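You operate a simulated robot arm through the tools that you are given. There is no shell and no other tool. Be economical: measure what you need, move in short steps, check, and stop when the job is done.

You run a simulated robot arm. Do the job below in one go: nothing can be reset, and whatever is moved stays where it is left.

JOB
Lock the jack, dust off the pump plate, then prime its middle.
Fine: the jack lever locks the jack; use the yellow pad, the yellow brush marked primer and the open primer tin; pad and brush back. Set down upright: yellow brush. A coat counts when it lies all over at full strength: go over it till it gets no stronger. What is to be rubbed or washed off counts as gone when no trace of it is left.

Only the result counts: the job must be done as asked and must still hold three seconds after the hand-in. Knocking over, shifting, dropping, spilling or breaking anything else fails it.

ROBOT AND FRAMES
A 7-joint arm with a two-finger parallel gripper on a trunk, on a base that drives. Base frame: it is fixed to the floor where the robot stands at the start and does not move with it; the origin is under the middle of the robot, x ahead of it, y to its left, z up. Lengths are in mm, angles in rad, forces in N, time in s.
With the tool pointing down near the work surface it reaches from about 300 to 740 mm from the robot's upright axis, wherever it stands. Its first joint turns from -2.007 to 2.007 rad. Places, roughly: jack lever [500, 100, 800]; primer tin [500, 1250, 750]; pump plate [600, 300, 800]. Payload 3.91 kg.
Tool frame: the origin (TCP) lies between the finger pads and is the grasp point; the fingertips stand 30 mm ahead of it; z points along the fingers, y is the line along which they close. Largest opening 110 mm; finger width 20, thickness 10; the body of the gripper, 48 by 112 mm, starts 55 mm behind the TCP.
Orientation is that of the tool frame in the base frame, as a unit quaternion [x, y, z, w]. With the fingers straight down and closing along the base's y, the tool's x points along the base's -x, its y along +y and its z along -z.

CONTROLS
- The arm moves only by the tool step_arm. Its argument "increments" is a list of rows, each a list of 7 numbers: the closure, from 0 (fully open) to 1 (shut), then the shift along the base's x, y, z in mm, then the turn, a rotation vector about the base's x, y, z in rad. In form: [[claw, dx, dy, dz, wx, wy, wz], ...]. A call has 1 to 20 rows; each row is the pose to reach, as a shift and turn from the pose commanded when the call began. Each row takes 0.2 s and may step no farther than 50 mm and 0.15 rad from the row before; otherwise, or with a gripper value out of range, the whole call is refused. Where a pose cannot be reached the arm comes as near as it can. A force on the tool above 40 N (or 10 N above the force at the start of the call, whichever is more), or a blocked arm, ends the call early, and 0.2 s more pass. Each finger travels about 108 mm/s and halts on what it meets, pressing with about 33 N; the grip force reading is that of the motor and also rises with nothing between the fingers. The clock runs only during rows and for 0.2 s after the last one: add rows that repeat a pose to give the fingers time. It gives the time, the measured TCP pose, the force on the tool (base axes), the opening and the grip force at its end, in the units of the frame above (readings bear some noise), with the torque about the TCP (base axes, N m) and any sound that the robot's microphone picked up.
- Cameras (640 x 400 px; columns grow to the right, rows downward): "scene" is now at [4.4, 168.6, 1670.4]; the picture's right is [0.24, -0.97, 0.00], its down [-0.83, -0.21, -0.51] and it looks along [0.50, 0.12, -0.86] (base axes); focal length 285 px, centre (320, 200). "wrist" rides on the gripper at [72, 17, -103] in the tool frame; the picture's right is [-0.23, 0.97, 0.00], its down [-0.76, -0.18, -0.62] and it looks along [-0.61, -0.14, 0.78] (tool axes); focal length 222 px, centre (320, 200). There is no depth. A picture from a camera that has moved, and an enlarged one, comes with that camera's place and axes in the base frame and with its lens.
- grab_frame(camera): a new picture of that camera. It takes no simulated time.
- slide_trunk(by): slides the trunk up (or, below 0, down) by that many mm; the arm and the scene camera ride with it, the base frame stays. It gives what a move gives, with no picture.
- drive_base(legs): drives the robot by 1 to 6 legs, each [ahead, turn to the left] in mm and rad, along the robot's own axes; the way and the turn of a leg run together, so that a leg with both is an arc; at most 1500 mm and 3.142 rad a leg. The arm and the cameras ride along, it lands a little off, and it stops where it bumps. It gives what a move gives.
- aim_head(pan, tilt): turns the head with the scene camera to pan (to the left, within 2.705 rad either way) and tilt (down, from -0.506 to 1.204), counted from straight ahead of the robot. It gives what a move gives.
- inspect(camera, box): a new picture of the part [left, top, right, bottom] of that camera's present view, enlarged. It takes no simulated time.
- sign_off(): hands the job in; it is judged then, once.

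Go step by step. Nothing tells you exact positions but the pictures and the camera data: compare them with the known pose of the tool, close in by small moves and look again before you grip or let go. The budget is 120 turns and 90 pictures, counting those below and the enlarged ones. Unless the task says otherwise, let go and move clear before handing in, and close with one line.

The tools are called after ">>>" as a command line: name --pt "numbers of a row" for each row, then --argument value for the rest, lists and objects as JSON in quotes. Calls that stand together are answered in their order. step_arm: Moves the arm, as the interface text tells. Its arguments: {"type":"object","properties":{"increments":{"type":"array","items":{"type":"array","items":{"type":"number"}}}},"required":["increments"]} The other tools are called the same way: slide_trunk (by) slides the trunk up or down; drive_base (legs) drives the base; aim_head (pan, tilt) turns the head that bears the scene camera; grab_frame (camera) takes a picture; inspect (camera, box) takes an enlarged picture of a part of a camera's view; sign_off () hands the job in.

At the start:

```text
time_s: 0.0
ee_pos: [328.8, 300.5, 1148.9]
ee_rot: [-0.004, 1.0, 0.0, 0.001]
ft_force: [0.0, 0.8, 0.0]
moment: [-0.02, 0.01, 0.03]
gripper_width: 110.2
grasp_force: 0.1
trunk travel left (down, up): [-800.0, 190.0]
robot x, y, heading: [-0.5, 1.5, -0.002]
head pan, tilt: [0.243, 1.033]
```

scene: 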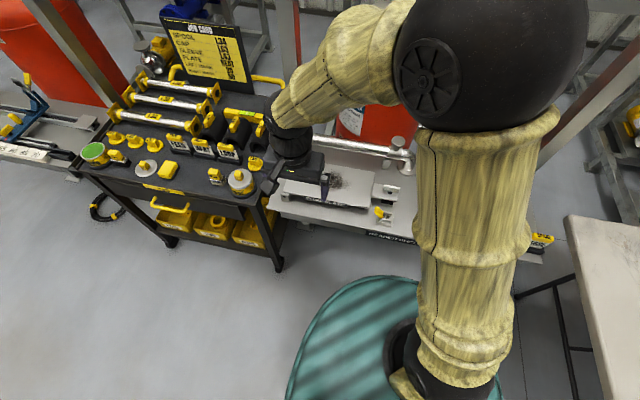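
wrist: 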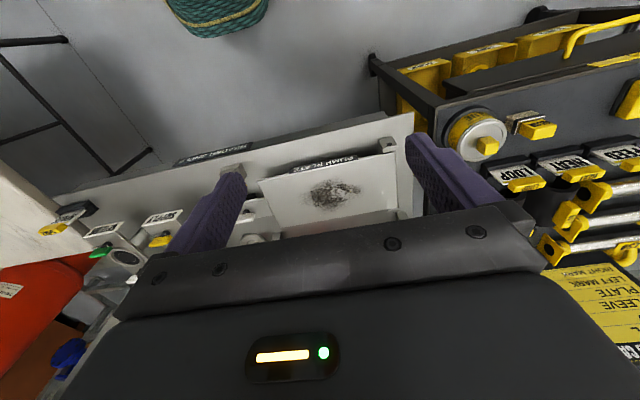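

I see a tool cart on the left, with a bench behind it carrying the pump plate with a dusty patch. I'll enlarge the views to find the lever, pad, brush and tin.

>>> inspect --camera "scene" --box '[60, 60, 300, 210]'

>>> inspect --camera "wrist" --box '[20, 100, 340, 300]'

>>> inspect --camera "wrist" --box '[400, 60, 640, 210]'

>>> inspect --camera "scene" --box '[250, 120, 430, 260]'

```text
2.67 times, centred on (180, 135) of scene
camera zoom: at [4.4, 168.6, 1670.4], right [0.24, -0.97, 0.0], down [-0.83, -0.21, -0.51], along [0.5, 0.12, -0.86], focal length 761 px, centre (693, 373)
```

zoom: 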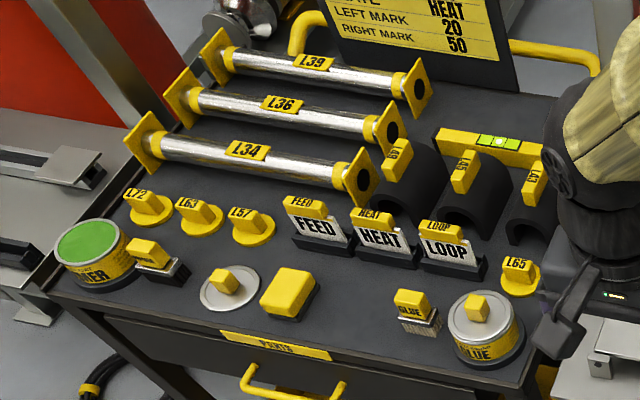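

```text
2.00 times, centred on (180, 200) of wrist
camera zoom: at [255.7, 317.9, 1252.8], right [0.22, 0.98, 0.0], down [0.76, -0.17, 0.62], along [0.61, -0.14, -0.78], focal length 444 px, centre (600, 200)
```

zoom: 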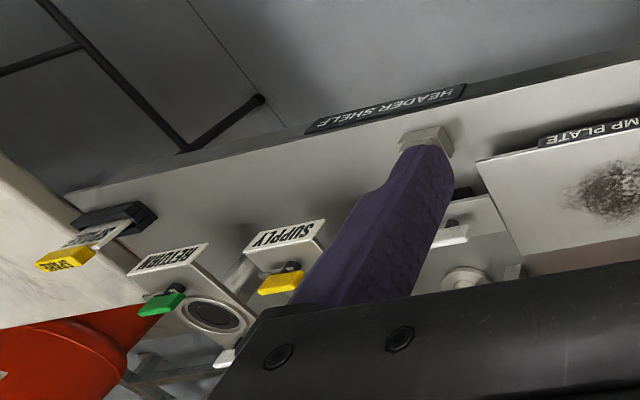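

```text
2.67 times, centred on (520, 135) of wrist
camera zoom: at [255.7, 317.9, 1252.8], right [0.22, 0.98, 0.0], down [0.76, -0.17, 0.62], along [0.61, -0.14, -0.78], focal length 592 px, centre (-213, 373)
```

zoom: 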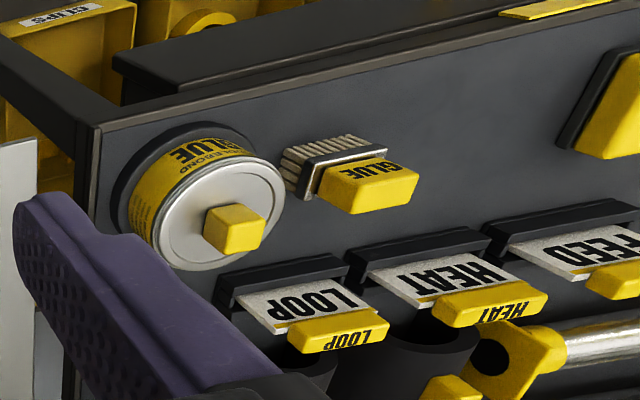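

```text
2.86 times, centred on (340, 190) of scene
camera zoom: at [4.4, 168.6, 1670.4], right [0.24, -0.97, 0.0], down [-0.83, -0.21, -0.51], along [0.5, 0.12, -0.86], focal length 815 px, centre (263, 229)
```

zoom: 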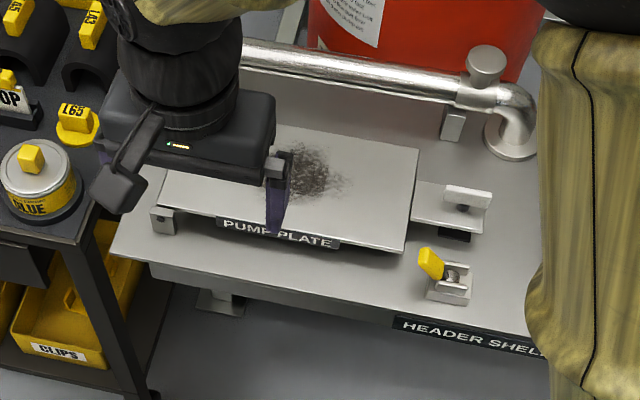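

The yellow lever on its little block is at about (512, 82, 800). I'll move the wrist camera to view it up close.

>>> step_arm --pt "0 7 -31 -30 0 0 0" --pt "0 14 -62 -60 0 0 0" --pt "0 21 -93 -90 0 0 0" --pt "0 28 -124 -120 0 0 0" --pt "0 35 -155 -150 0 0 0" --pt "0 42 -186 -180 0 0 0" --pt "0 42 -186 -180 0 0 0"

>>> grab_frame --camera "wrist"

>>> grab_frame --camera "scene"

```text
time_s: 1.6
ee_pos: [369.7, 119.2, 967.8]
ee_rot: [-0.005, 1.0, 0.0, 0.001]
ft_force: [-0.3, 0.9, 0.3]
moment: [0.02, 0.02, 0.03]
gripper_width: 110.0
grasp_force: 0.0
trunk travel left (down, up): [-800.0, 190.0]
robot x, y, heading: [-1.5, -0.3, -0.0]
head pan, tilt: [0.243, 1.033]
```

```text
83 pictures are left
camera wrist: at [295.8, 135.8, 1072.8], right [0.22, 0.98, 0.0], down [0.76, -0.17, 0.62], along [0.61, -0.14, -0.78], focal length 222 px, centre (320, 200)
```

wrist: 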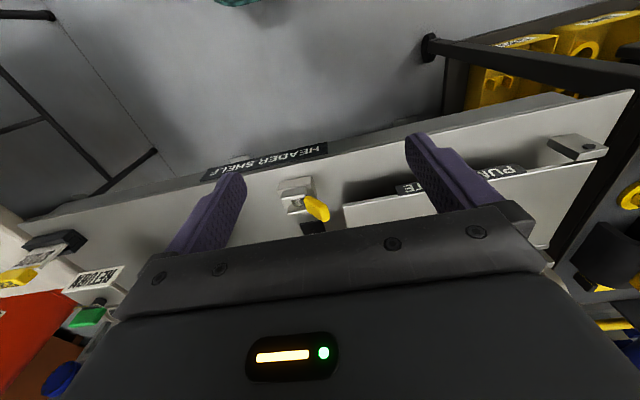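

```text
82 pictures are left
camera scene: at [3.9, 169.0, 1670.4], right [0.24, -0.97, 0.0], down [-0.83, -0.21, -0.51], along [0.5, 0.12, -0.86], focal length 285 px, centre (320, 200)
```

scene: 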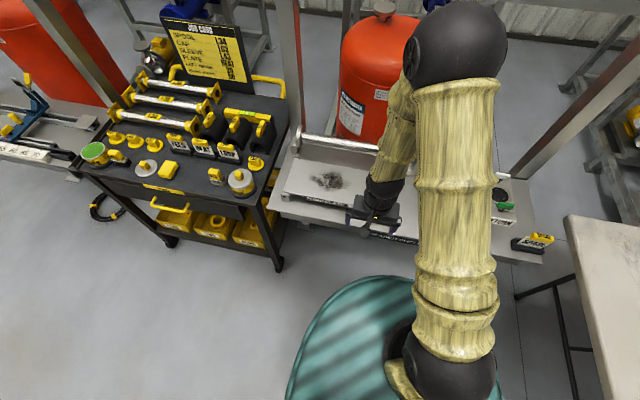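

The plate patch and cart are now visible; I'll enlarge the lever and the plate.

>>> inspect --camera "wrist" --box '[250, 150, 370, 240]'

>>> inspect --camera "scene" --box '[260, 120, 420, 250]'

>>> inspect --camera "scene" --box '[60, 120, 180, 195]'

>>> inspect --camera "scene" --box '[150, 10, 260, 90]'

```text
4.44 times, centred on (310, 195) of wrist
camera zoom: at [295.8, 135.8, 1072.8], right [0.22, 0.98, 0.0], down [0.76, -0.17, 0.62], along [0.61, -0.14, -0.78], focal length 987 px, centre (364, 222)
```

zoom: 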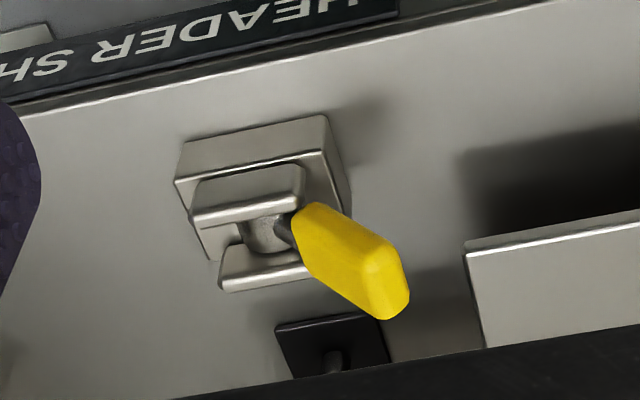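

```text
3.08 times, centred on (340, 185) of scene
camera zoom: at [3.9, 169.0, 1670.4], right [0.24, -0.97, 0.0], down [-0.83, -0.21, -0.51], along [0.5, 0.12, -0.86], focal length 878 px, centre (258, 246)
```

zoom: 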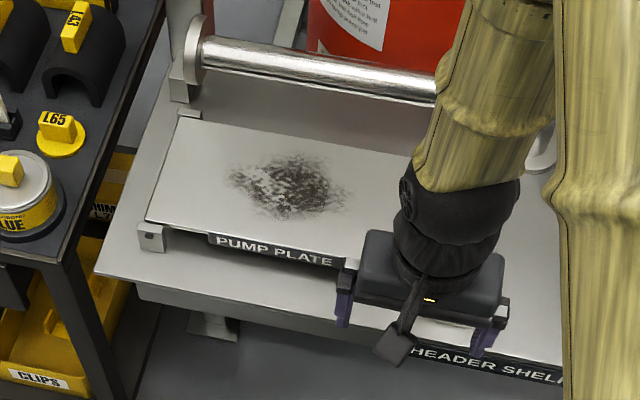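

```text
5.33 times, centred on (120, 158) of scene
camera zoom: at [3.9, 169.0, 1670.4], right [0.24, -0.97, 0.0], down [-0.83, -0.21, -0.51], along [0.5, 0.12, -0.86], focal length 1522 px, centre (1387, 427)
```

zoom: 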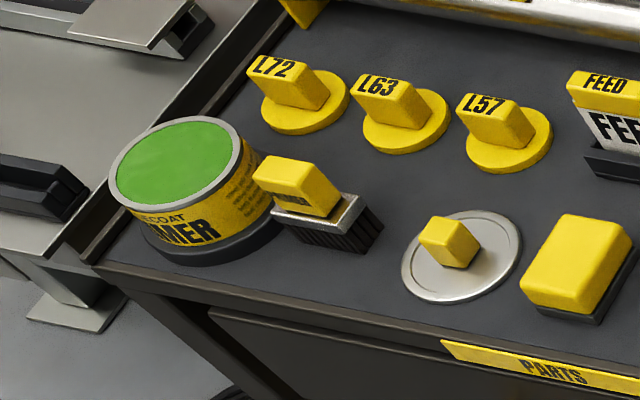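

```text
5.00 times, centred on (205, 50) of scene
camera zoom: at [3.9, 169.0, 1670.4], right [0.24, -0.97, 0.0], down [-0.83, -0.21, -0.51], along [0.5, 0.12, -0.86], focal length 1426 px, centre (895, 950)
```

zoom: 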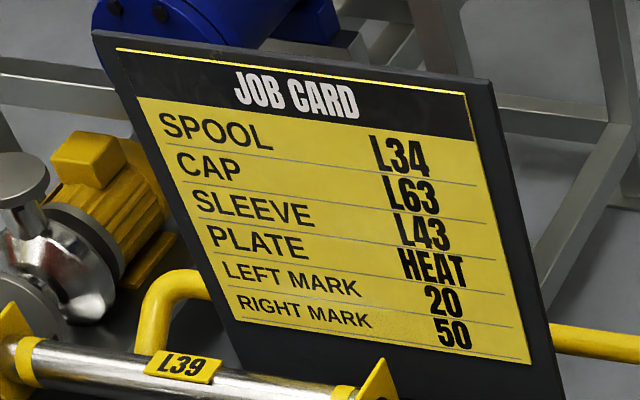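

The lever sits in a fork, swinging in the y–z plane and leaning towards +y. I'll turn the hand a quarter left and view it along +y for its geometry.

>>> step_arm --pt "0 8 -11 0 0 0 0.145" --pt "0 16 -22 0 0 0 0.29" --pt "0 24 -33 0 0 0 0.435" --pt "0 32 -44 0 0 0 0.58" --pt "0 40 -55 0 0 0 0.725" --pt "0 48 -66 0 0 0 0.87" --pt "0 56 -77 0 0 0 1.015" --pt "0 64 -88 0 0 0 1.16" --pt "0 72 -99 0 0 0 1.305" --pt "0 80 -110 0 0 0 1.45" --pt "0 87 -121 0 0 0 1.57" --pt "0 87 -121 0 0 0 1.57"

>>> grab_frame --camera "wrist"

```text
time_s: 4.2
ee_pos: [456.7, -5.5, 968.1]
ee_rot: [0.71, -0.704, 0.001, 0.0]
ft_force: [-0.5, 0.0, 0.1]
moment: [-0.03, 0.01, 0.0]
gripper_width: 110.0
grasp_force: 0.1
trunk travel left (down, up): [-800.0, 190.0]
robot x, y, heading: [-3.4, 0.8, -0.001]
head pan, tilt: [0.243, 1.033]
```

```text
77 pictures are left
camera wrist: at [440.3, -77.9, 1071.9], right [-0.98, 0.22, 0.0], down [0.17, 0.76, 0.62], along [0.14, 0.61, -0.78], focal length 222 px, centre (320, 200)
```

wrist: 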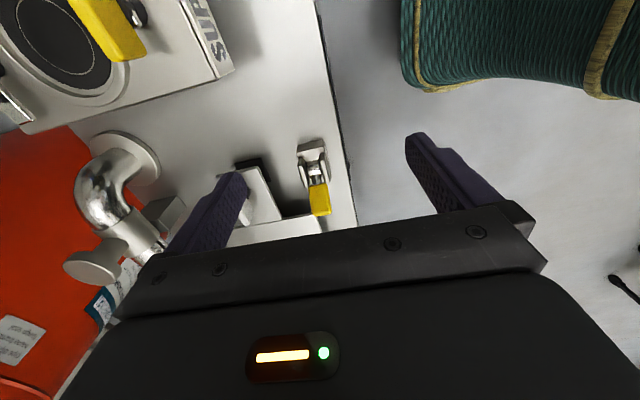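

>>> inspect --camera "wrist" --box '[230, 120, 370, 240]'

>>> inspect --camera "wrist" --box '[0, 0, 260, 160]'

```text
3.33 times, centred on (300, 180) of wrist
camera zoom: at [440.3, -77.9, 1071.9], right [-0.98, 0.22, 0.0], down [0.17, 0.76, 0.62], along [0.14, 0.61, -0.78], focal length 740 px, centre (387, 267)
```

zoom: 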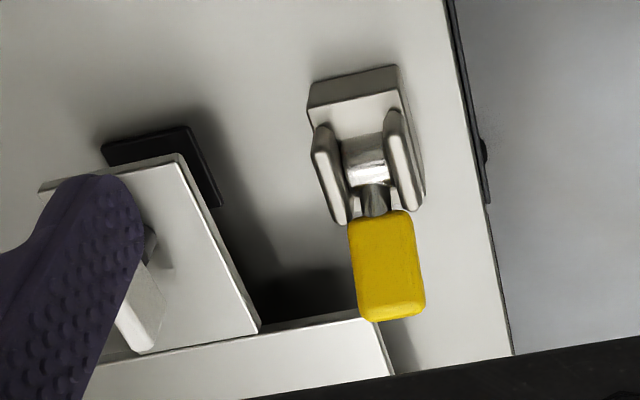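

```text
2.46 times, centred on (130, 80) of wrist
camera zoom: at [440.3, -77.9, 1071.9], right [-0.98, 0.22, 0.0], down [0.17, 0.76, 0.62], along [0.14, 0.61, -0.78], focal length 547 px, centre (788, 495)
```

zoom: 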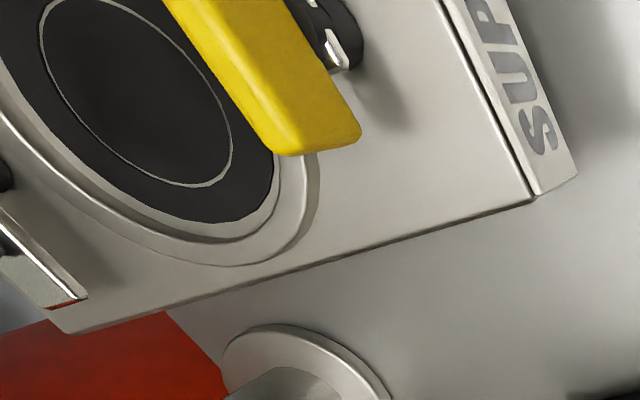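

Lever pivots near (478, 58, 835) with its handle end near (475, 95, 880). I'll close the fingers, come down on its +y side and push it gently over towards −y.

>>> step_arm --pt "1 6 45 0 0 0 0" --pt "1 12 90 0 0 0 0" --pt "1 19 138 0 0 0 0" --pt "1 19 138 -35 0 0 0" --pt "1 19 138 -73 0 0 0" --pt "1 19 138 -73 0 0 0"

>>> grab_frame --camera "wrist"

```text
time_s: 5.6
ee_pos: [475.9, 132.6, 897.3]
ee_rot: [0.71, -0.704, 0.0, 0.0]
ft_force: [0.4, 1.1, 0.5]
moment: [0.0, 0.0, -0.01]
gripper_width: 0.0
grasp_force: 32.9
trunk travel left (down, up): [-800.0, 190.0]
robot x, y, heading: [-0.7, 5.5, -0.002]
head pan, tilt: [0.243, 1.033]
```

```text
74 pictures are left
camera wrist: at [460.0, 60.5, 1000.8], right [-0.98, 0.22, 0.0], down [0.17, 0.76, 0.62], along [0.14, 0.61, -0.78], focal length 222 px, centre (320, 200)
```

wrist: 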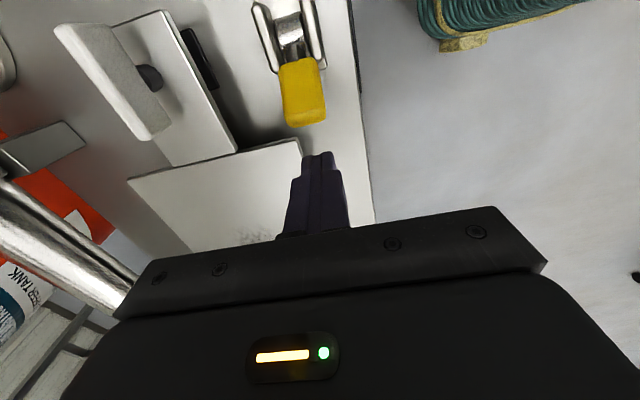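

Finger is lined up beside the handle. Now push towards −y in short steps.

>>> step_arm --pt "1 3 -12 0 0 0 0" --pt "1 3 -24 0 0 0 0" --pt "1 3 -34 0 0 0 0" --pt "1 3 -44 0 0 0 0" --pt "1 3 -54 0 0 0 0"

>>> grab_frame --camera "wrist"

```text
time_s: 6.8
ee_pos: [479.5, 77.3, 895.6]
ee_rot: [0.71, -0.705, 0.0, 0.001]
ft_force: [0.6, -0.7, 0.1]
moment: [0.01, -0.01, 0.03]
gripper_width: 0.0
grasp_force: 33.2
trunk travel left (down, up): [-800.0, 190.0]
robot x, y, heading: [0.7, 0.0, 0.001]
head pan, tilt: [0.243, 1.033]
```

```text
73 pictures are left
camera wrist: at [463.5, 4.8, 999.3], right [-0.98, 0.22, 0.0], down [0.17, 0.76, 0.62], along [0.14, 0.61, -0.78], focal length 222 px, centre (320, 200)
```

wrist: 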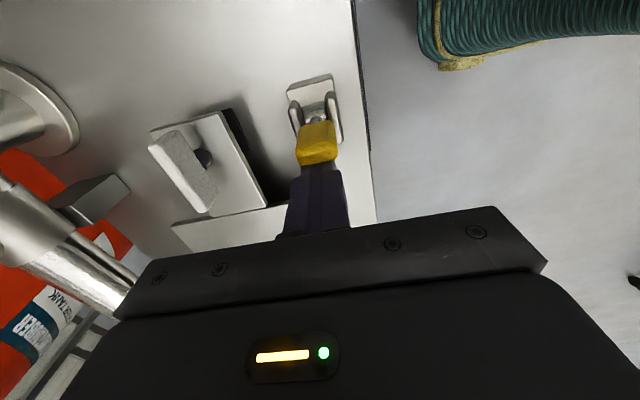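

The lever is moving freely. Continue.

>>> step_arm --pt "1 0 -9 0 0 0 0" --pt "1 0 -18 0 0 0 0" --pt "1 0 -26 0 0 0 0" --pt "1 0 -34 0 0 0 0" --pt "1 0 -42 0 0 0 0"

>>> grab_frame --camera "wrist"

```text
time_s: 8.0
ee_pos: [479.9, 36.9, 896.7]
ee_rot: [0.71, -0.704, -0.001, -0.001]
ft_force: [-0.8, 6.2, 0.8]
moment: [0.16, 0.02, 0.0]
gripper_width: 0.0
grasp_force: 32.9
trunk travel left (down, up): [-800.0, 190.0]
robot x, y, heading: [2.7, 1.5, -0.002]
head pan, tilt: [0.243, 1.033]
```

```text
72 pictures are left
camera wrist: at [462.9, -34.3, 1000.2], right [-0.98, 0.22, 0.0], down [0.17, 0.76, 0.62], along [0.14, 0.61, -0.78], focal length 222 px, centre (320, 200)
```

wrist: 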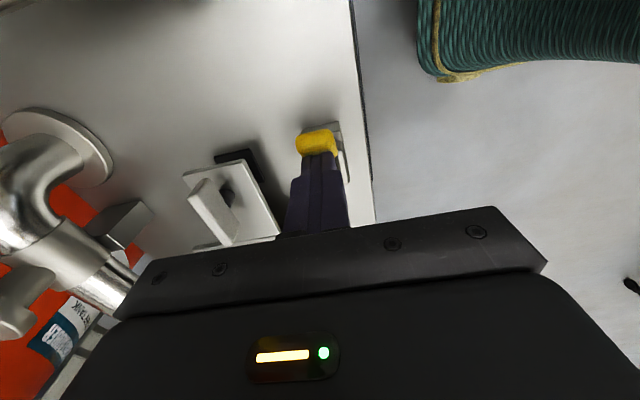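

>>> step_arm --pt "1 0 -4 0 0 0 0" --pt "1 0 -8 0 0 0 0" --pt "1 0 -12 0 0 0 0"

>>> inspect --camera "wrist" --box '[240, 100, 400, 200]'

```text
time_s: 8.7
ee_pos: [479.7, 36.2, 896.5]
ee_rot: [0.714, -0.7, -0.004, -0.008]
ft_force: [-3.3, 13.0, 8.1]
moment: [0.33, 0.1, -0.06]
gripper_width: 0.0
grasp_force: 33.3
trunk travel left (down, up): [-800.0, 190.0]
robot x, y, heading: [-1.3, 0.1, -0.001]
head pan, tilt: [0.243, 1.033]
stopped in row 3: the force on the tool passed its limit (the readings are from after the stop); the commanded pose is now the measured one
```

```text
4.00 times, centred on (320, 150) of wrist
camera zoom: at [463.2, -37.2, 1000.0], right [-0.98, 0.21, 0.0], down [0.16, 0.76, 0.64], along [0.13, 0.62, -0.77], focal length 888 px, centre (320, 400)
```

zoom: 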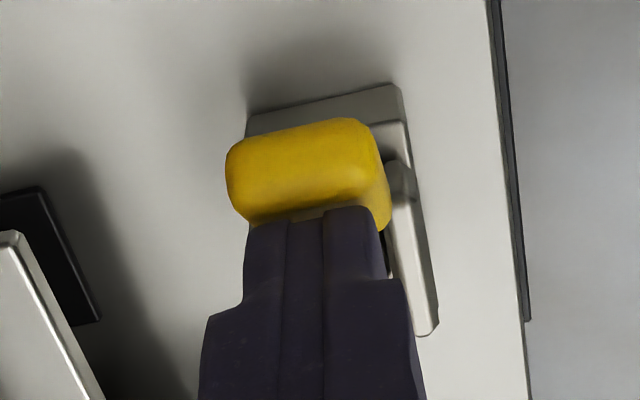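

The lever hit its far stop, symmetric to its start. I back off and verify it stays.

>>> step_arm --pt "1 0 30 0 0 0 0" --pt "1 0 60 10 0 0 0" --pt "1 0 60 60 0 0 0" --pt "1 0 30 110 0 0 0" --pt "1 0 -15 110 0 0 0" --pt "1 0 -55 110 0 0 0" --pt "1 0 -90 110 0 0 0" --pt "1 0 -90 110 0 0 0"

>>> grab_frame --camera "wrist"

>>> grab_frame --camera "scene"

```text
refused: row 4 steps farther than a row can; nothing moved
```

```text
70 pictures are left
camera wrist: at [463.2, -37.2, 1000.0], right [-0.98, 0.21, 0.0], down [0.16, 0.76, 0.64], along [0.13, 0.62, -0.77], focal length 222 px, centre (320, 200)
```

wrist: 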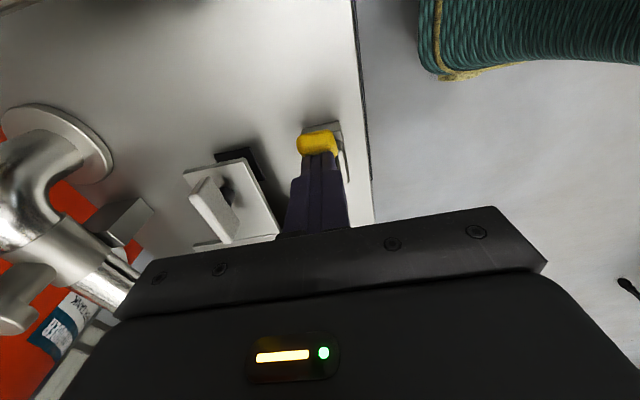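

```text
69 pictures are left
camera scene: at [2.9, 167.7, 1670.6], right [0.24, -0.97, 0.0], down [-0.83, -0.21, -0.51], along [0.5, 0.12, -0.86], focal length 285 px, centre (320, 200)
```

scene: 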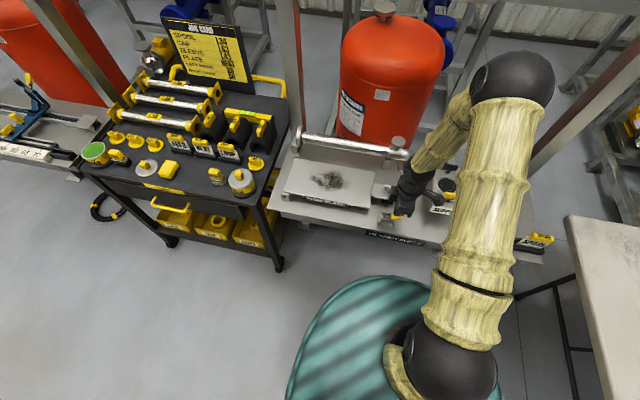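

The lever is firmly at its far stop. I'll back off, retract high, and look.

>>> step_arm --pt "1 0 30 0 0 0 0" --pt "1 0 60 10 0 0 0" --pt "1 0 60 55 0 0 0" --pt "1 0 50 100 0 0 0" --pt "1 -20 20 130 0 0 0" --pt "1 -50 -10 150 0 0 0" --pt "1 -90 -30 170 0 0 0" --pt "1 -130 -36 180 0 0 0" --pt "1 -130 -36 180 0 0 0"

```text
time_s: 10.7
ee_pos: [352.5, -1.7, 1078.1]
ee_rot: [0.713, -0.701, -0.003, -0.005]
ft_force: [-0.4, 0.9, -0.1]
moment: [-0.02, -0.02, 0.02]
gripper_width: 0.1
grasp_force: 33.3
trunk travel left (down, up): [-800.0, 190.0]
robot x, y, heading: [3.1, 2.1, 0.004]
head pan, tilt: [0.243, 1.033]
```

>>> inspect --camera "wrist" --box '[120, 60, 360, 220]'

>>> drive_base --legs '[[0, 1.571], [700, 0], [0, -1.571]]'

>>> grab_frame --camera "scene"

```text
2.50 times, centred on (240, 140) of wrist
camera zoom: at [334.9, -76.2, 1180.1], right [-0.98, 0.21, 0.0], down [0.16, 0.76, 0.63], along [0.13, 0.62, -0.78], focal length 555 px, centre (520, 350)
```

zoom: 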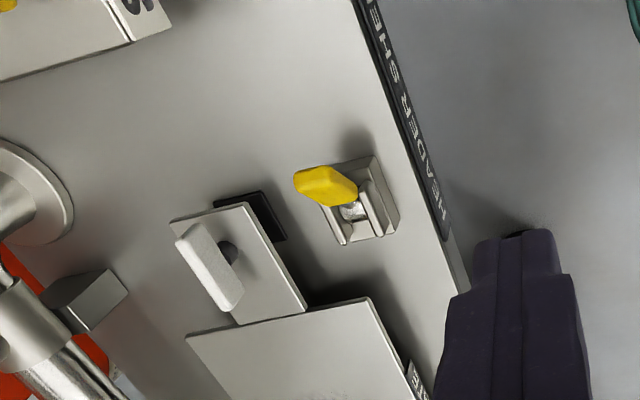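

```text
time_s: 22.2
ee_pos: [359.6, 684.7, 1075.7]
ee_rot: [-0.702, 0.712, 0.002, 0.004]
ft_force: [0.5, -0.2, 0.1]
moment: [0.01, -0.01, 0.01]
gripper_width: 0.1
grasp_force: 32.7
trunk travel left (down, up): [-800.0, 190.0]
robot x, y, heading: [7.8, 696.8, -0.027]
head pan, tilt: [0.243, 1.033]
```

```text
67 pictures are left
camera scene: at [17.2, 866.1, 1670.5], right [0.21, -0.98, 0.0], down [-0.84, -0.18, -0.51], along [0.5, 0.11, -0.86], focal length 285 px, centre (320, 200)
```

scene: 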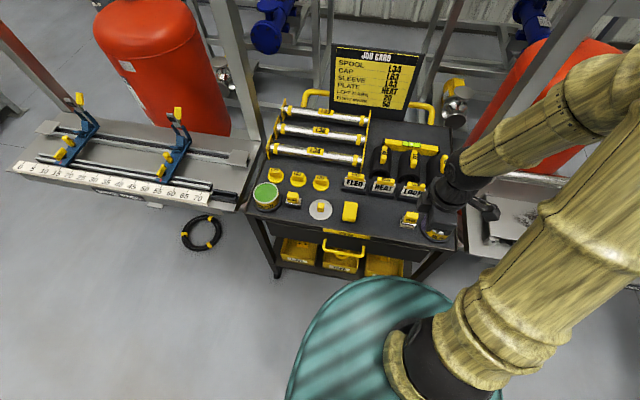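

The lever holds locked. The robot stands at about (8, 697); I go 90 mm ahead so everything is in reach from one stand, then look at the tool row.

>>> drive_base --legs '[[90, 0.027]]'

>>> grab_frame --camera "scene"

>>> inspect --camera "scene" --box '[200, 180, 440, 330]'

```text
time_s: 23.3
ee_pos: [449.4, 692.5, 1076.4]
ee_rot: [0.712, -0.702, -0.002, -0.005]
ft_force: [0.2, -0.3, -0.7]
moment: [0.01, 0.0, 0.01]
gripper_width: 0.2
grasp_force: 33.0
trunk travel left (down, up): [-800.0, 190.0]
robot x, y, heading: [98.4, 697.2, 0.002]
head pan, tilt: [0.243, 1.033]
```

```text
66 pictures are left
camera scene: at [102.9, 865.3, 1670.4], right [0.24, -0.97, 0.0], down [-0.83, -0.21, -0.51], along [0.5, 0.12, -0.86], focal length 285 px, centre (320, 200)
```

scene: 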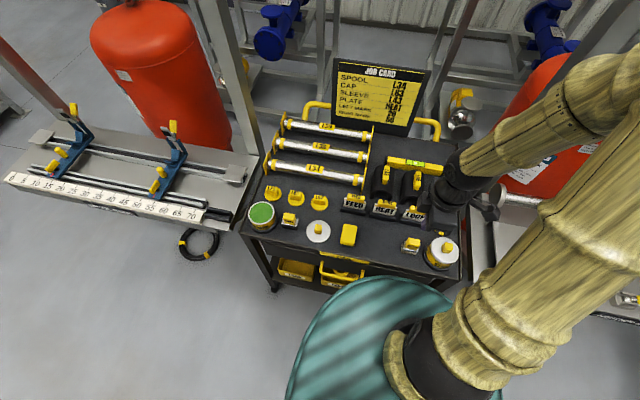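

```text
2.67 times, centred on (320, 255) of scene
camera zoom: at [102.9, 865.3, 1670.4], right [0.24, -0.97, 0.0], down [-0.83, -0.21, -0.51], along [0.5, 0.12, -0.86], focal length 761 px, centre (320, 53)
```

zoom: 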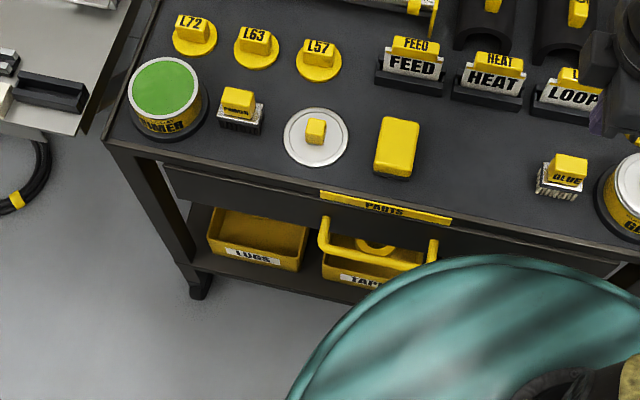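

Pad at about (527, 862), brush about (533, 1082), tin about (523, 1179). I move the wrist camera behind the pad, turning the hand back.

>>> step_arm --pt "0 -3 18 0 0 0 -0.145" --pt "0 -6 36 0 0 0 -0.29" --pt "0 -9 54 0 0 0 -0.435" --pt "0 -12 72 0 0 0 -0.58" --pt "0 -15 90 0 0 0 -0.725" --pt "0 -18 108 0 0 0 -0.87" --pt "0 -21 126 0 0 0 -1.015" --pt "0 -24 144 -30 0 0 -1.16" --pt "0 -27 162 -60 0 0 -1.305" --pt "0 -30 180 -90 0 0 -1.45" --pt "0 -32 195 -120 0 0 -1.57" --pt "0 -32 195 -150 0 0 -1.57" --pt "0 -32 195 -150 0 0 -1.57"

>>> grab_frame --camera "wrist"

```text
time_s: 26.1
ee_pos: [416.3, 888.0, 927.2]
ee_rot: [-0.008, 1.0, -0.002, 0.004]
ft_force: [0.4, -0.2, -0.1]
moment: [-0.03, -0.01, 0.01]
gripper_width: 110.0
grasp_force: 0.0
trunk travel left (down, up): [-800.0, 190.0]
robot x, y, heading: [100.4, 697.6, 0.005]
head pan, tilt: [0.243, 1.033]
```

```text
64 pictures are left
camera wrist: at [342.4, 904.6, 1030.6], right [0.21, 0.98, 0.0], down [0.76, -0.16, 0.63], along [0.62, -0.14, -0.77], focal length 222 px, centre (320, 200)
```

wrist: 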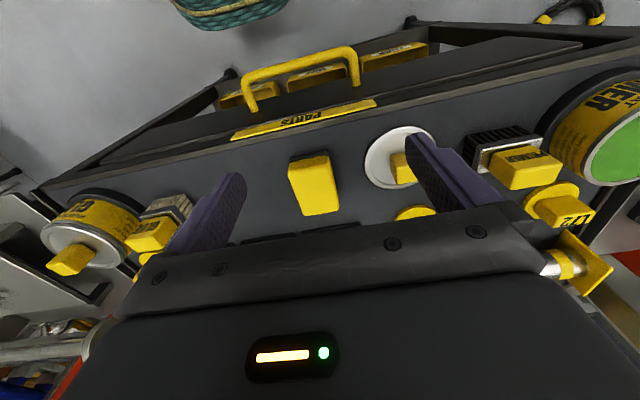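

>>> inspect --camera "wrist" --box '[260, 120, 380, 240]'

>>> inspect --camera "wrist" --box '[440, 60, 640, 240]'

```text
3.33 times, centred on (320, 180) of wrist
camera zoom: at [342.4, 904.6, 1030.6], right [0.21, 0.98, 0.0], down [0.76, -0.16, 0.63], along [0.62, -0.14, -0.77], focal length 740 px, centre (320, 267)
```

zoom: 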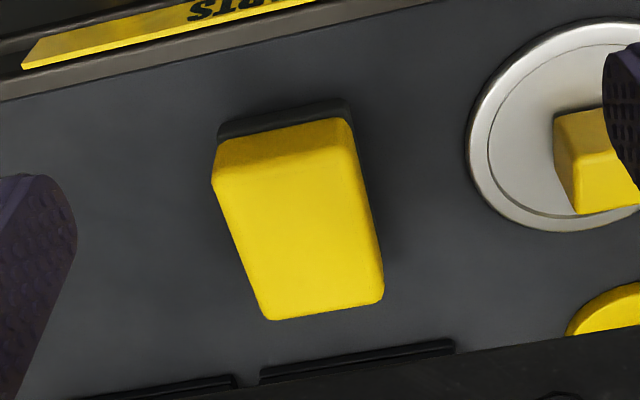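

```text
2.22 times, centred on (540, 150) of wrist
camera zoom: at [342.4, 904.6, 1030.6], right [0.21, 0.98, 0.0], down [0.76, -0.16, 0.63], along [0.62, -0.14, -0.77], focal length 494 px, centre (-169, 311)
```

zoom: 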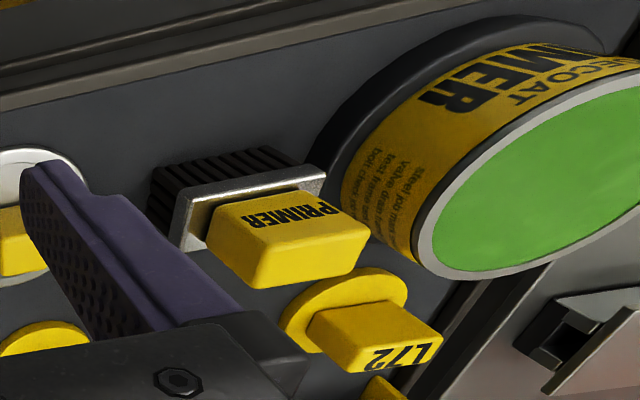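

The pad lies straight, about 80 × 58 mm, centred near (532, 855), top at about 770. I go above it first.

>>> step_arm --pt "0 40 -11 0 0 0 0" --pt "0 80 -22 0 0 0 0" --pt "0 116 -33 -20 0 0 0" --pt "0 116 -33 -60 0 0 0" --pt "0 116 -33 -95 0 0 0" --pt "0 116 -33 -95 0 0 0"

>>> grab_frame --camera "wrist"

>>> inspect --camera "scene" --box '[280, 170, 440, 270]'

```text
time_s: 27.5
ee_pos: [531.8, 856.3, 833.1]
ee_rot: [-0.008, 1.0, -0.003, 0.005]
ft_force: [-0.2, -0.5, -0.2]
moment: [0.0, 0.02, 0.0]
gripper_width: 110.2
grasp_force: 0.0
trunk travel left (down, up): [-800.0, 190.0]
robot x, y, heading: [97.1, 698.6, -0.001]
head pan, tilt: [0.243, 1.033]
```

```text
61 pictures are left
camera wrist: at [458.5, 872.8, 935.9], right [0.21, 0.98, 0.0], down [0.76, -0.16, 0.63], along [0.62, -0.13, -0.77], focal length 222 px, centre (320, 200)
```

wrist: 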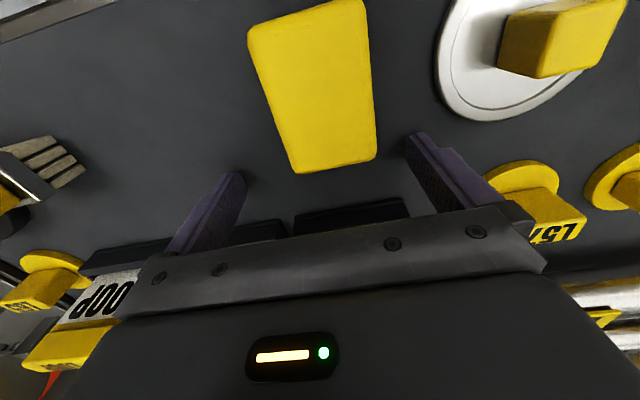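

```text
4.00 times, centred on (360, 220) of scene
camera zoom: at [101.0, 865.1, 1670.5], right [0.24, -0.97, 0.0], down [-0.83, -0.21, -0.51], along [0.5, 0.12, -0.86], focal length 1141 px, centre (160, 120)
```

zoom: 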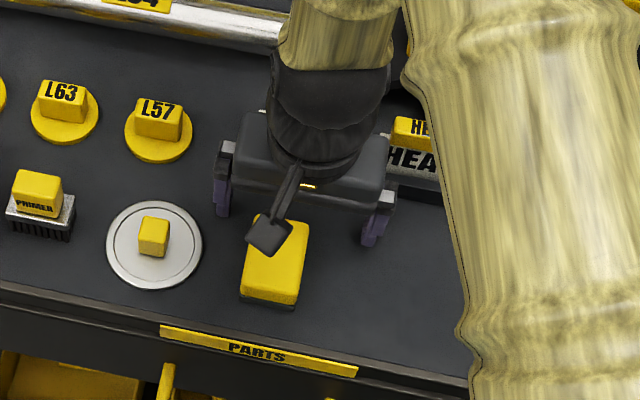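

Triangulating two wrist views puts the pad higher and nearer than I assumed: top z≈836, x 456–518, y 847–889, centre (487, 868). I rise, half-close to 70 mm to avoid the lid beside it, and realign.

>>> step_arm --pt "0.1 0 0 30 0 0 0" --pt "0.25 0 0 65 0 0 0" --pt "0.36 -25 6 65 0 0 0" --pt "0.36 -45 12 65 0 0 0" --pt "0.36 -45 12 50 0 0 0" --pt "0.36 -45 12 50 0 0 0"

>>> grab_frame --camera "wrist"

>>> inspect --camera "scene" --box '[280, 170, 440, 270]'

```text
time_s: 28.9
ee_pos: [488.2, 866.8, 881.9]
ee_rot: [-0.008, 1.0, -0.002, 0.005]
ft_force: [-0.3, -1.2, -0.4]
moment: [0.0, -0.02, -0.02]
gripper_width: 70.4
grasp_force: 0.0
trunk travel left (down, up): [-800.0, 190.0]
robot x, y, heading: [94.8, 700.0, 0.002]
head pan, tilt: [0.243, 1.033]
```

```text
59 pictures are left
camera wrist: at [413.3, 884.3, 984.7], right [0.21, 0.98, 0.0], down [0.76, -0.16, 0.63], along [0.62, -0.13, -0.77], focal length 222 px, centre (320, 200)
```

wrist: 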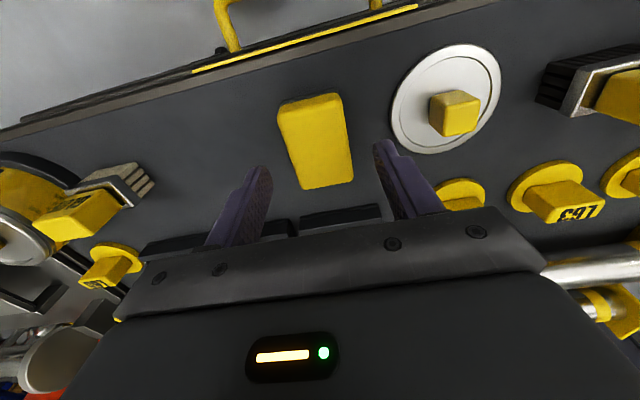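

```text
4.00 times, centred on (360, 220) of scene
camera zoom: at [100.9, 865.2, 1670.5], right [0.24, -0.97, 0.0], down [-0.83, -0.21, -0.51], along [0.5, 0.12, -0.86], focal length 1141 px, centre (160, 120)
```

zoom: 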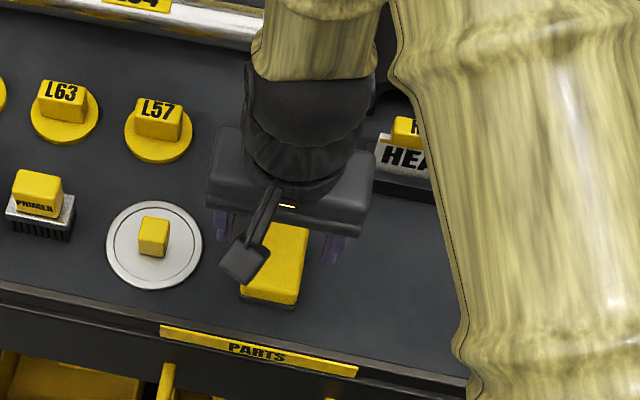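

Alignment confirmed. I go down to z≈843 and grip.

>>> step_arm --pt "0.36 -2 1 -20 0 0 0" --pt "0.36 -2 1 -38 0 0 0" --pt "0.36 -2 1 -38 0 0 0" --pt "0.7 -2 1 -38 0 0 0" --pt "0.7 -2 1 -38 0 0 0" --pt "0.7 -2 1 -38 0 0 0"

>>> grab_frame --camera "wrist"

```text
time_s: 30.3
ee_pos: [485.7, 870.7, 843.3]
ee_rot: [-0.008, 1.0, -0.002, 0.006]
ft_force: [0.4, 0.9, -0.1]
moment: [0.06, -0.03, -0.04]
gripper_width: 45.2
grasp_force: 33.4
trunk travel left (down, up): [-800.0, 190.0]
robot x, y, heading: [96.3, 698.0, 0.0]
head pan, tilt: [0.243, 1.033]
```

```text
57 pictures are left
camera wrist: at [410.7, 886.5, 947.2], right [0.21, 0.98, 0.0], down [0.76, -0.16, 0.63], along [0.62, -0.13, -0.78], focal length 222 px, centre (320, 200)
```

wrist: 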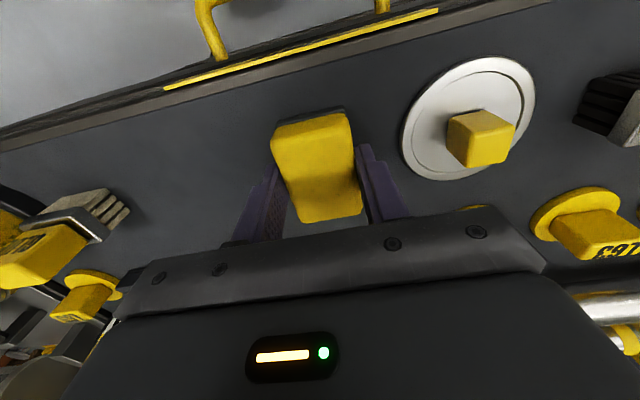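

Pad gripped (45 mm). I lift and carry it toward the plate, staying high, and turn the head to look there.

>>> step_arm --pt "0.9 0 0 40 0 0 0" --pt "0.9 0 0 85 0 0 0" --pt "0.9 0 0 130 0 0 0" --pt "0.9 0 -40 150 0 0 0" --pt "0.9 0 -85 150 0 0 0" --pt "0.9 0 -130 150 0 0 0" --pt "0.9 0 -175 150 0 0 0" --pt "0.9 0 -220 150 0 0 0" --pt "0.9 0 -265 150 0 0 0" --pt "0.9 0 -310 150 0 0 0" --pt "0.9 0 -355 150 0 0 0" --pt "0.9 0 -400 150 0 0 0" --pt "0.9 0 -445 150 0 0 0" --pt "0.9 0 -445 150 0 0 0"

>>> aim_head --pan -0.85 --tilt 0.85

>>> grab_frame --camera "scene"

>>> grab_frame --camera "wrist"

```text
time_s: 33.3
ee_pos: [485.3, 424.2, 993.2]
ee_rot: [-0.01, 1.0, -0.003, 0.006]
ft_force: [0.5, 0.4, -1.1]
moment: [-0.01, 0.01, -0.01]
gripper_width: 44.8
grasp_force: 33.1
trunk travel left (down, up): [-800.0, 190.0]
robot x, y, heading: [97.9, 696.2, 0.001]
head pan, tilt: [0.243, 1.033]
```

```text
time_s: 34.6
ee_pos: [484.7, 425.2, 991.6]
ee_rot: [-0.007, 1.0, -0.001, 0.005]
ft_force: [0.0, 0.5, -0.8]
moment: [0.01, 0.01, 0.03]
gripper_width: 44.8
grasp_force: 32.9
trunk travel left (down, up): [-800.0, 190.0]
robot x, y, heading: [98.5, 698.1, -0.002]
head pan, tilt: [-0.85, 0.85]
```

```text
56 pictures are left
camera scene: at [87.4, 790.1, 1683.8], right [-0.75, -0.66, 0.0], down [-0.5, 0.56, -0.66], along [0.44, -0.5, -0.75], focal length 285 px, centre (320, 200)
```

scene: 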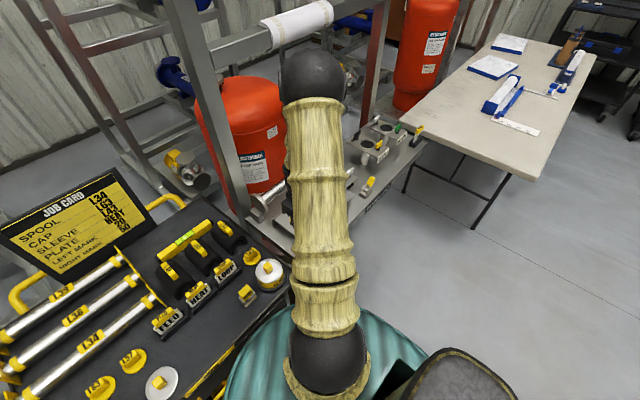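

```text
55 pictures are left
camera wrist: at [410.2, 441.3, 1095.4], right [0.21, 0.98, 0.0], down [0.76, -0.16, 0.63], along [0.62, -0.13, -0.78], focal length 222 px, centre (320, 200)
```

wrist: 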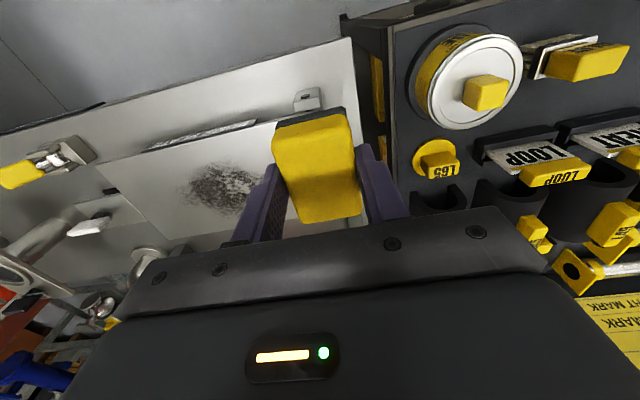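

The patch shows to the left of the pad. For triangulation I take a second view from the plate's other side.

>>> step_arm --pt "0.9 0 -45 0 0 0 0" --pt "0.9 0 -90 0 0 0 0" --pt "0.9 0 -135 0 0 0 0" --pt "0.9 0 -180 0 0 0 0" --pt "0.9 0 -225 0 0 0 0" --pt "0.9 0 -270 0 0 0 0" --pt "0.9 0 -270 0 0 0 0"

>>> grab_frame --camera "wrist"

```text
time_s: 36.2
ee_pos: [484.1, 155.4, 994.3]
ee_rot: [-0.008, 1.0, -0.002, 0.005]
ft_force: [-0.7, 0.1, -0.6]
moment: [0.0, 0.0, 0.02]
gripper_width: 44.7
grasp_force: 33.1
trunk travel left (down, up): [-800.0, 190.0]
robot x, y, heading: [97.8, 695.9, 0.0]
head pan, tilt: [-0.85, 0.85]
```

```text
54 pictures are left
camera wrist: at [410.5, 171.7, 1097.2], right [0.21, 0.98, 0.0], down [0.76, -0.16, 0.63], along [0.62, -0.13, -0.78], focal length 222 px, centre (320, 200)
```

wrist: 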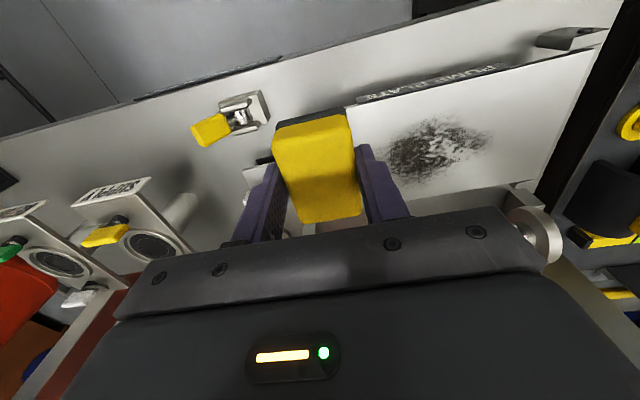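

>>> inspect --camera "wrist" --box '[340, 40, 620, 220]'

```text
2.22 times, centred on (480, 130) of wrist
camera zoom: at [410.5, 171.7, 1097.2], right [0.21, 0.98, 0.0], down [0.76, -0.16, 0.63], along [0.62, -0.13, -0.78], focal length 494 px, centre (-36, 356)
```

zoom: 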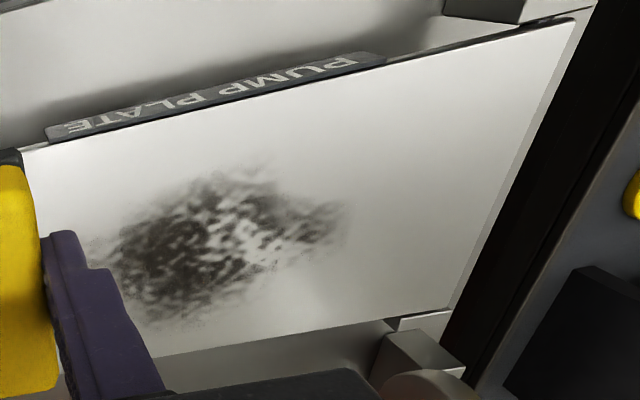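

The plate top is at z≈858, x 484–628, y 113–417; dust patch x 514–601, y 212–341. I go over it and lower the pad until it touches.

>>> step_arm --pt "0.9 18 36 0 0 0 0" --pt "0.9 37 72 0 0 0 0" --pt "0.9 55 108 0 0 0 0" --pt "0.9 70 140 0 0 0 0" --pt "0.9 70 140 -40 0 0 0" --pt "0.9 70 140 -70 0 0 0" --pt "0.9 70 140 -80 0 0 0" --pt "0.9 70 140 -84 0 0 0" --pt "0.9 70 140 -84 0 0 0"

>>> grab_frame --camera "wrist"

```text
time_s: 38.2
ee_pos: [555.6, 294.4, 909.6]
ee_rot: [-0.008, 1.0, -0.002, 0.005]
ft_force: [0.5, -0.1, -1.9]
moment: [-0.01, -0.02, 0.02]
gripper_width: 44.9
grasp_force: 32.9
trunk travel left (down, up): [-800.0, 190.0]
robot x, y, heading: [98.4, 699.9, -0.003]
head pan, tilt: [-0.85, 0.85]
```

```text
52 pictures are left
camera wrist: at [481.1, 310.1, 1013.3], right [0.21, 0.98, 0.0], down [0.76, -0.16, 0.63], along [0.62, -0.13, -0.78], focal length 222 px, centre (320, 200)
```

wrist: 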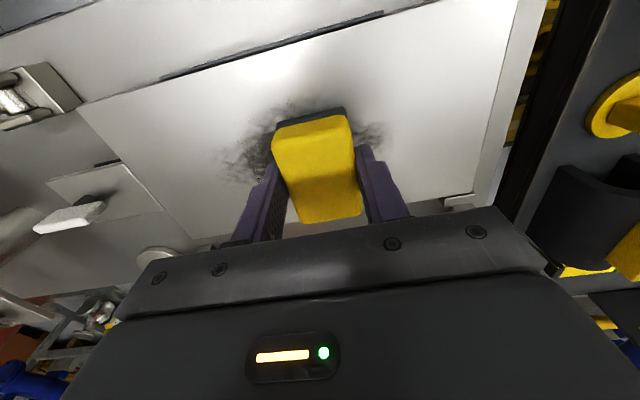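

Just above. I lower in 2 mm steps until contact.

>>> step_arm --pt "0.9 0 0 -3 0 0 0" --pt "0.9 0 0 -6 0 0 0" --pt "0.9 0 0 -9 0 0 0" --pt "0.9 0 0 -11 0 0 0" --pt "0.9 0 0 -11 0 0 0"

```text
time_s: 39.4
ee_pos: [555.2, 292.3, 899.5]
ee_rot: [-0.007, 1.0, -0.001, 0.006]
ft_force: [0.5, 0.7, 0.9]
moment: [0.01, -0.03, -0.01]
gripper_width: 44.8
grasp_force: 33.3
trunk travel left (down, up): [-800.0, 190.0]
robot x, y, heading: [97.4, 695.4, -0.003]
head pan, tilt: [-0.85, 0.85]
```

>>> step_arm --pt "0.9 0 0 -2 0 0 0" --pt "0.9 0 0 -3 0 0 0" --pt "0.9 0 0 -4 0 0 0" --pt "0.9 0 0 -4 0 0 0"

```text
time_s: 40.4
ee_pos: [555.8, 293.4, 895.8]
ee_rot: [-0.008, 1.0, -0.001, 0.005]
ft_force: [0.2, -0.3, -0.3]
moment: [-0.03, 0.02, 0.02]
gripper_width: 44.8
grasp_force: 32.9
trunk travel left (down, up): [-800.0, 190.0]
robot x, y, heading: [95.9, 699.3, -0.003]
head pan, tilt: [-0.85, 0.85]
```

>>> step_arm --pt "0.9 0 0 -2 0 0 0" --pt "0.9 0 0 -4 0 0 0" --pt "0.9 0 0 -6 0 0 0" --pt "0.9 0 0 -6 0 0 0"

>>> inspect --camera "wrist" --box '[220, 80, 400, 220]'

```text
time_s: 41.4
ee_pos: [554.2, 293.2, 889.9]
ee_rot: [-0.008, 1.0, -0.001, 0.005]
ft_force: [0.0, 0.6, -0.4]
moment: [0.0, -0.01, 0.01]
gripper_width: 44.7
grasp_force: 32.5
trunk travel left (down, up): [-800.0, 190.0]
robot x, y, heading: [95.7, 698.1, 0.005]
head pan, tilt: [-0.85, 0.85]
```

```text
2.86 times, centred on (310, 150) of wrist
camera zoom: at [480.8, 309.5, 992.5], right [0.21, 0.98, 0.0], down [0.76, -0.16, 0.63], along [0.62, -0.13, -0.78], focal length 635 px, centre (349, 343)
```

zoom: 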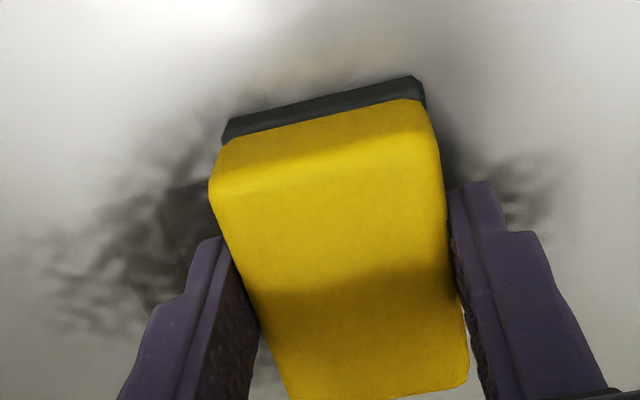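

>>> step_arm --pt "0.9 0 0 -2 0 0 0" --pt "0.9 0 0 -4 0 0 0" --pt "0.9 0 0 -6 0 0 0" --pt "0.9 0 0 -8 0 0 0" --pt "0.9 0 0 -8 0 0 0"

```text
time_s: 42.6
ee_pos: [555.0, 292.0, 884.7]
ee_rot: [-0.008, 1.0, -0.005, 0.01]
ft_force: [1.2, -3.2, 39.4]
moment: [-0.01, -0.02, -0.01]
gripper_width: 45.0
grasp_force: 33.7
trunk travel left (down, up): [-800.0, 190.0]
robot x, y, heading: [98.5, 697.9, 0.001]
head pan, tilt: [-0.85, 0.85]
```

Contact at about z 885 (39 N is too much); I ease off 3.5 mm.

>>> step_arm --pt "0.9 0 0 3.5 0 0 0" --pt "0.9 0 0 3.5 0 0 0"

```text
time_s: 43.2
ee_pos: [554.3, 293.4, 884.3]
ee_rot: [-0.008, 1.0, -0.002, 0.006]
ft_force: [5.2, -6.7, 23.2]
moment: [-0.49, -0.7, -0.08]
gripper_width: 45.3
grasp_force: 33.1
trunk travel left (down, up): [-800.0, 190.0]
robot x, y, heading: [97.8, 700.7, -0.003]
head pan, tilt: [-0.85, 0.85]
```

>>> step_arm --pt "0.9 0 -10 1 0 0 0" --pt "0.9 0 -30 1 0 0 0" --pt "0.9 0 -50 1 0 0 0" --pt "0.9 0 -70 1 0 0 0" --pt "0.9 0 -88 1 0 0 0" --pt "0.9 -13 -88 1 0 0 0" --pt "0.9 -26 -88 1 0 0 0" --pt "0.9 -26 -65 1 0 0 0" --pt "0.9 -26 -42 1 0 0 0" --pt "0.9 -26 -20 1 0 0 0" --pt "0.9 -26 2 1 0 0 0" --pt "0.9 -26 25 1 0 0 0" --pt "0.9 -26 48 1 0 0 0" --pt "0.9 -26 64 1 0 0 0" --pt "0.9 -10 64 1 0 0 0" --pt "0.9 0 64 1 0 0 0" --pt "0.9 0 42 1 0 0 0" --pt "0.9 0 20 1 0 0 0" --pt "0.9 0 0 1 0 0 0"

>>> grab_frame --camera "wrist"

```text
time_s: 47.2
ee_pos: [555.6, 294.5, 886.1]
ee_rot: [-0.008, 1.0, -0.002, 0.006]
ft_force: [0.2, -0.4, -0.5]
moment: [0.04, -0.02, -0.01]
gripper_width: 44.7
grasp_force: 33.0
trunk travel left (down, up): [-800.0, 190.0]
robot x, y, heading: [96.3, 698.4, -0.002]
head pan, tilt: [-0.85, 0.85]
```

```text
50 pictures are left
camera wrist: at [481.4, 310.3, 988.8], right [0.21, 0.98, 0.0], down [0.76, -0.16, 0.63], along [0.62, -0.13, -0.78], focal length 222 px, centre (320, 200)
```

wrist: 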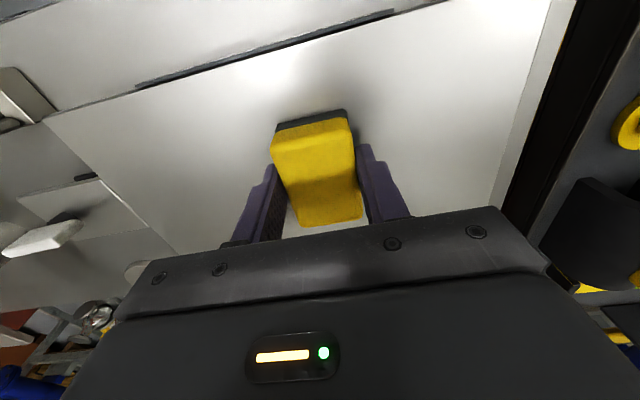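

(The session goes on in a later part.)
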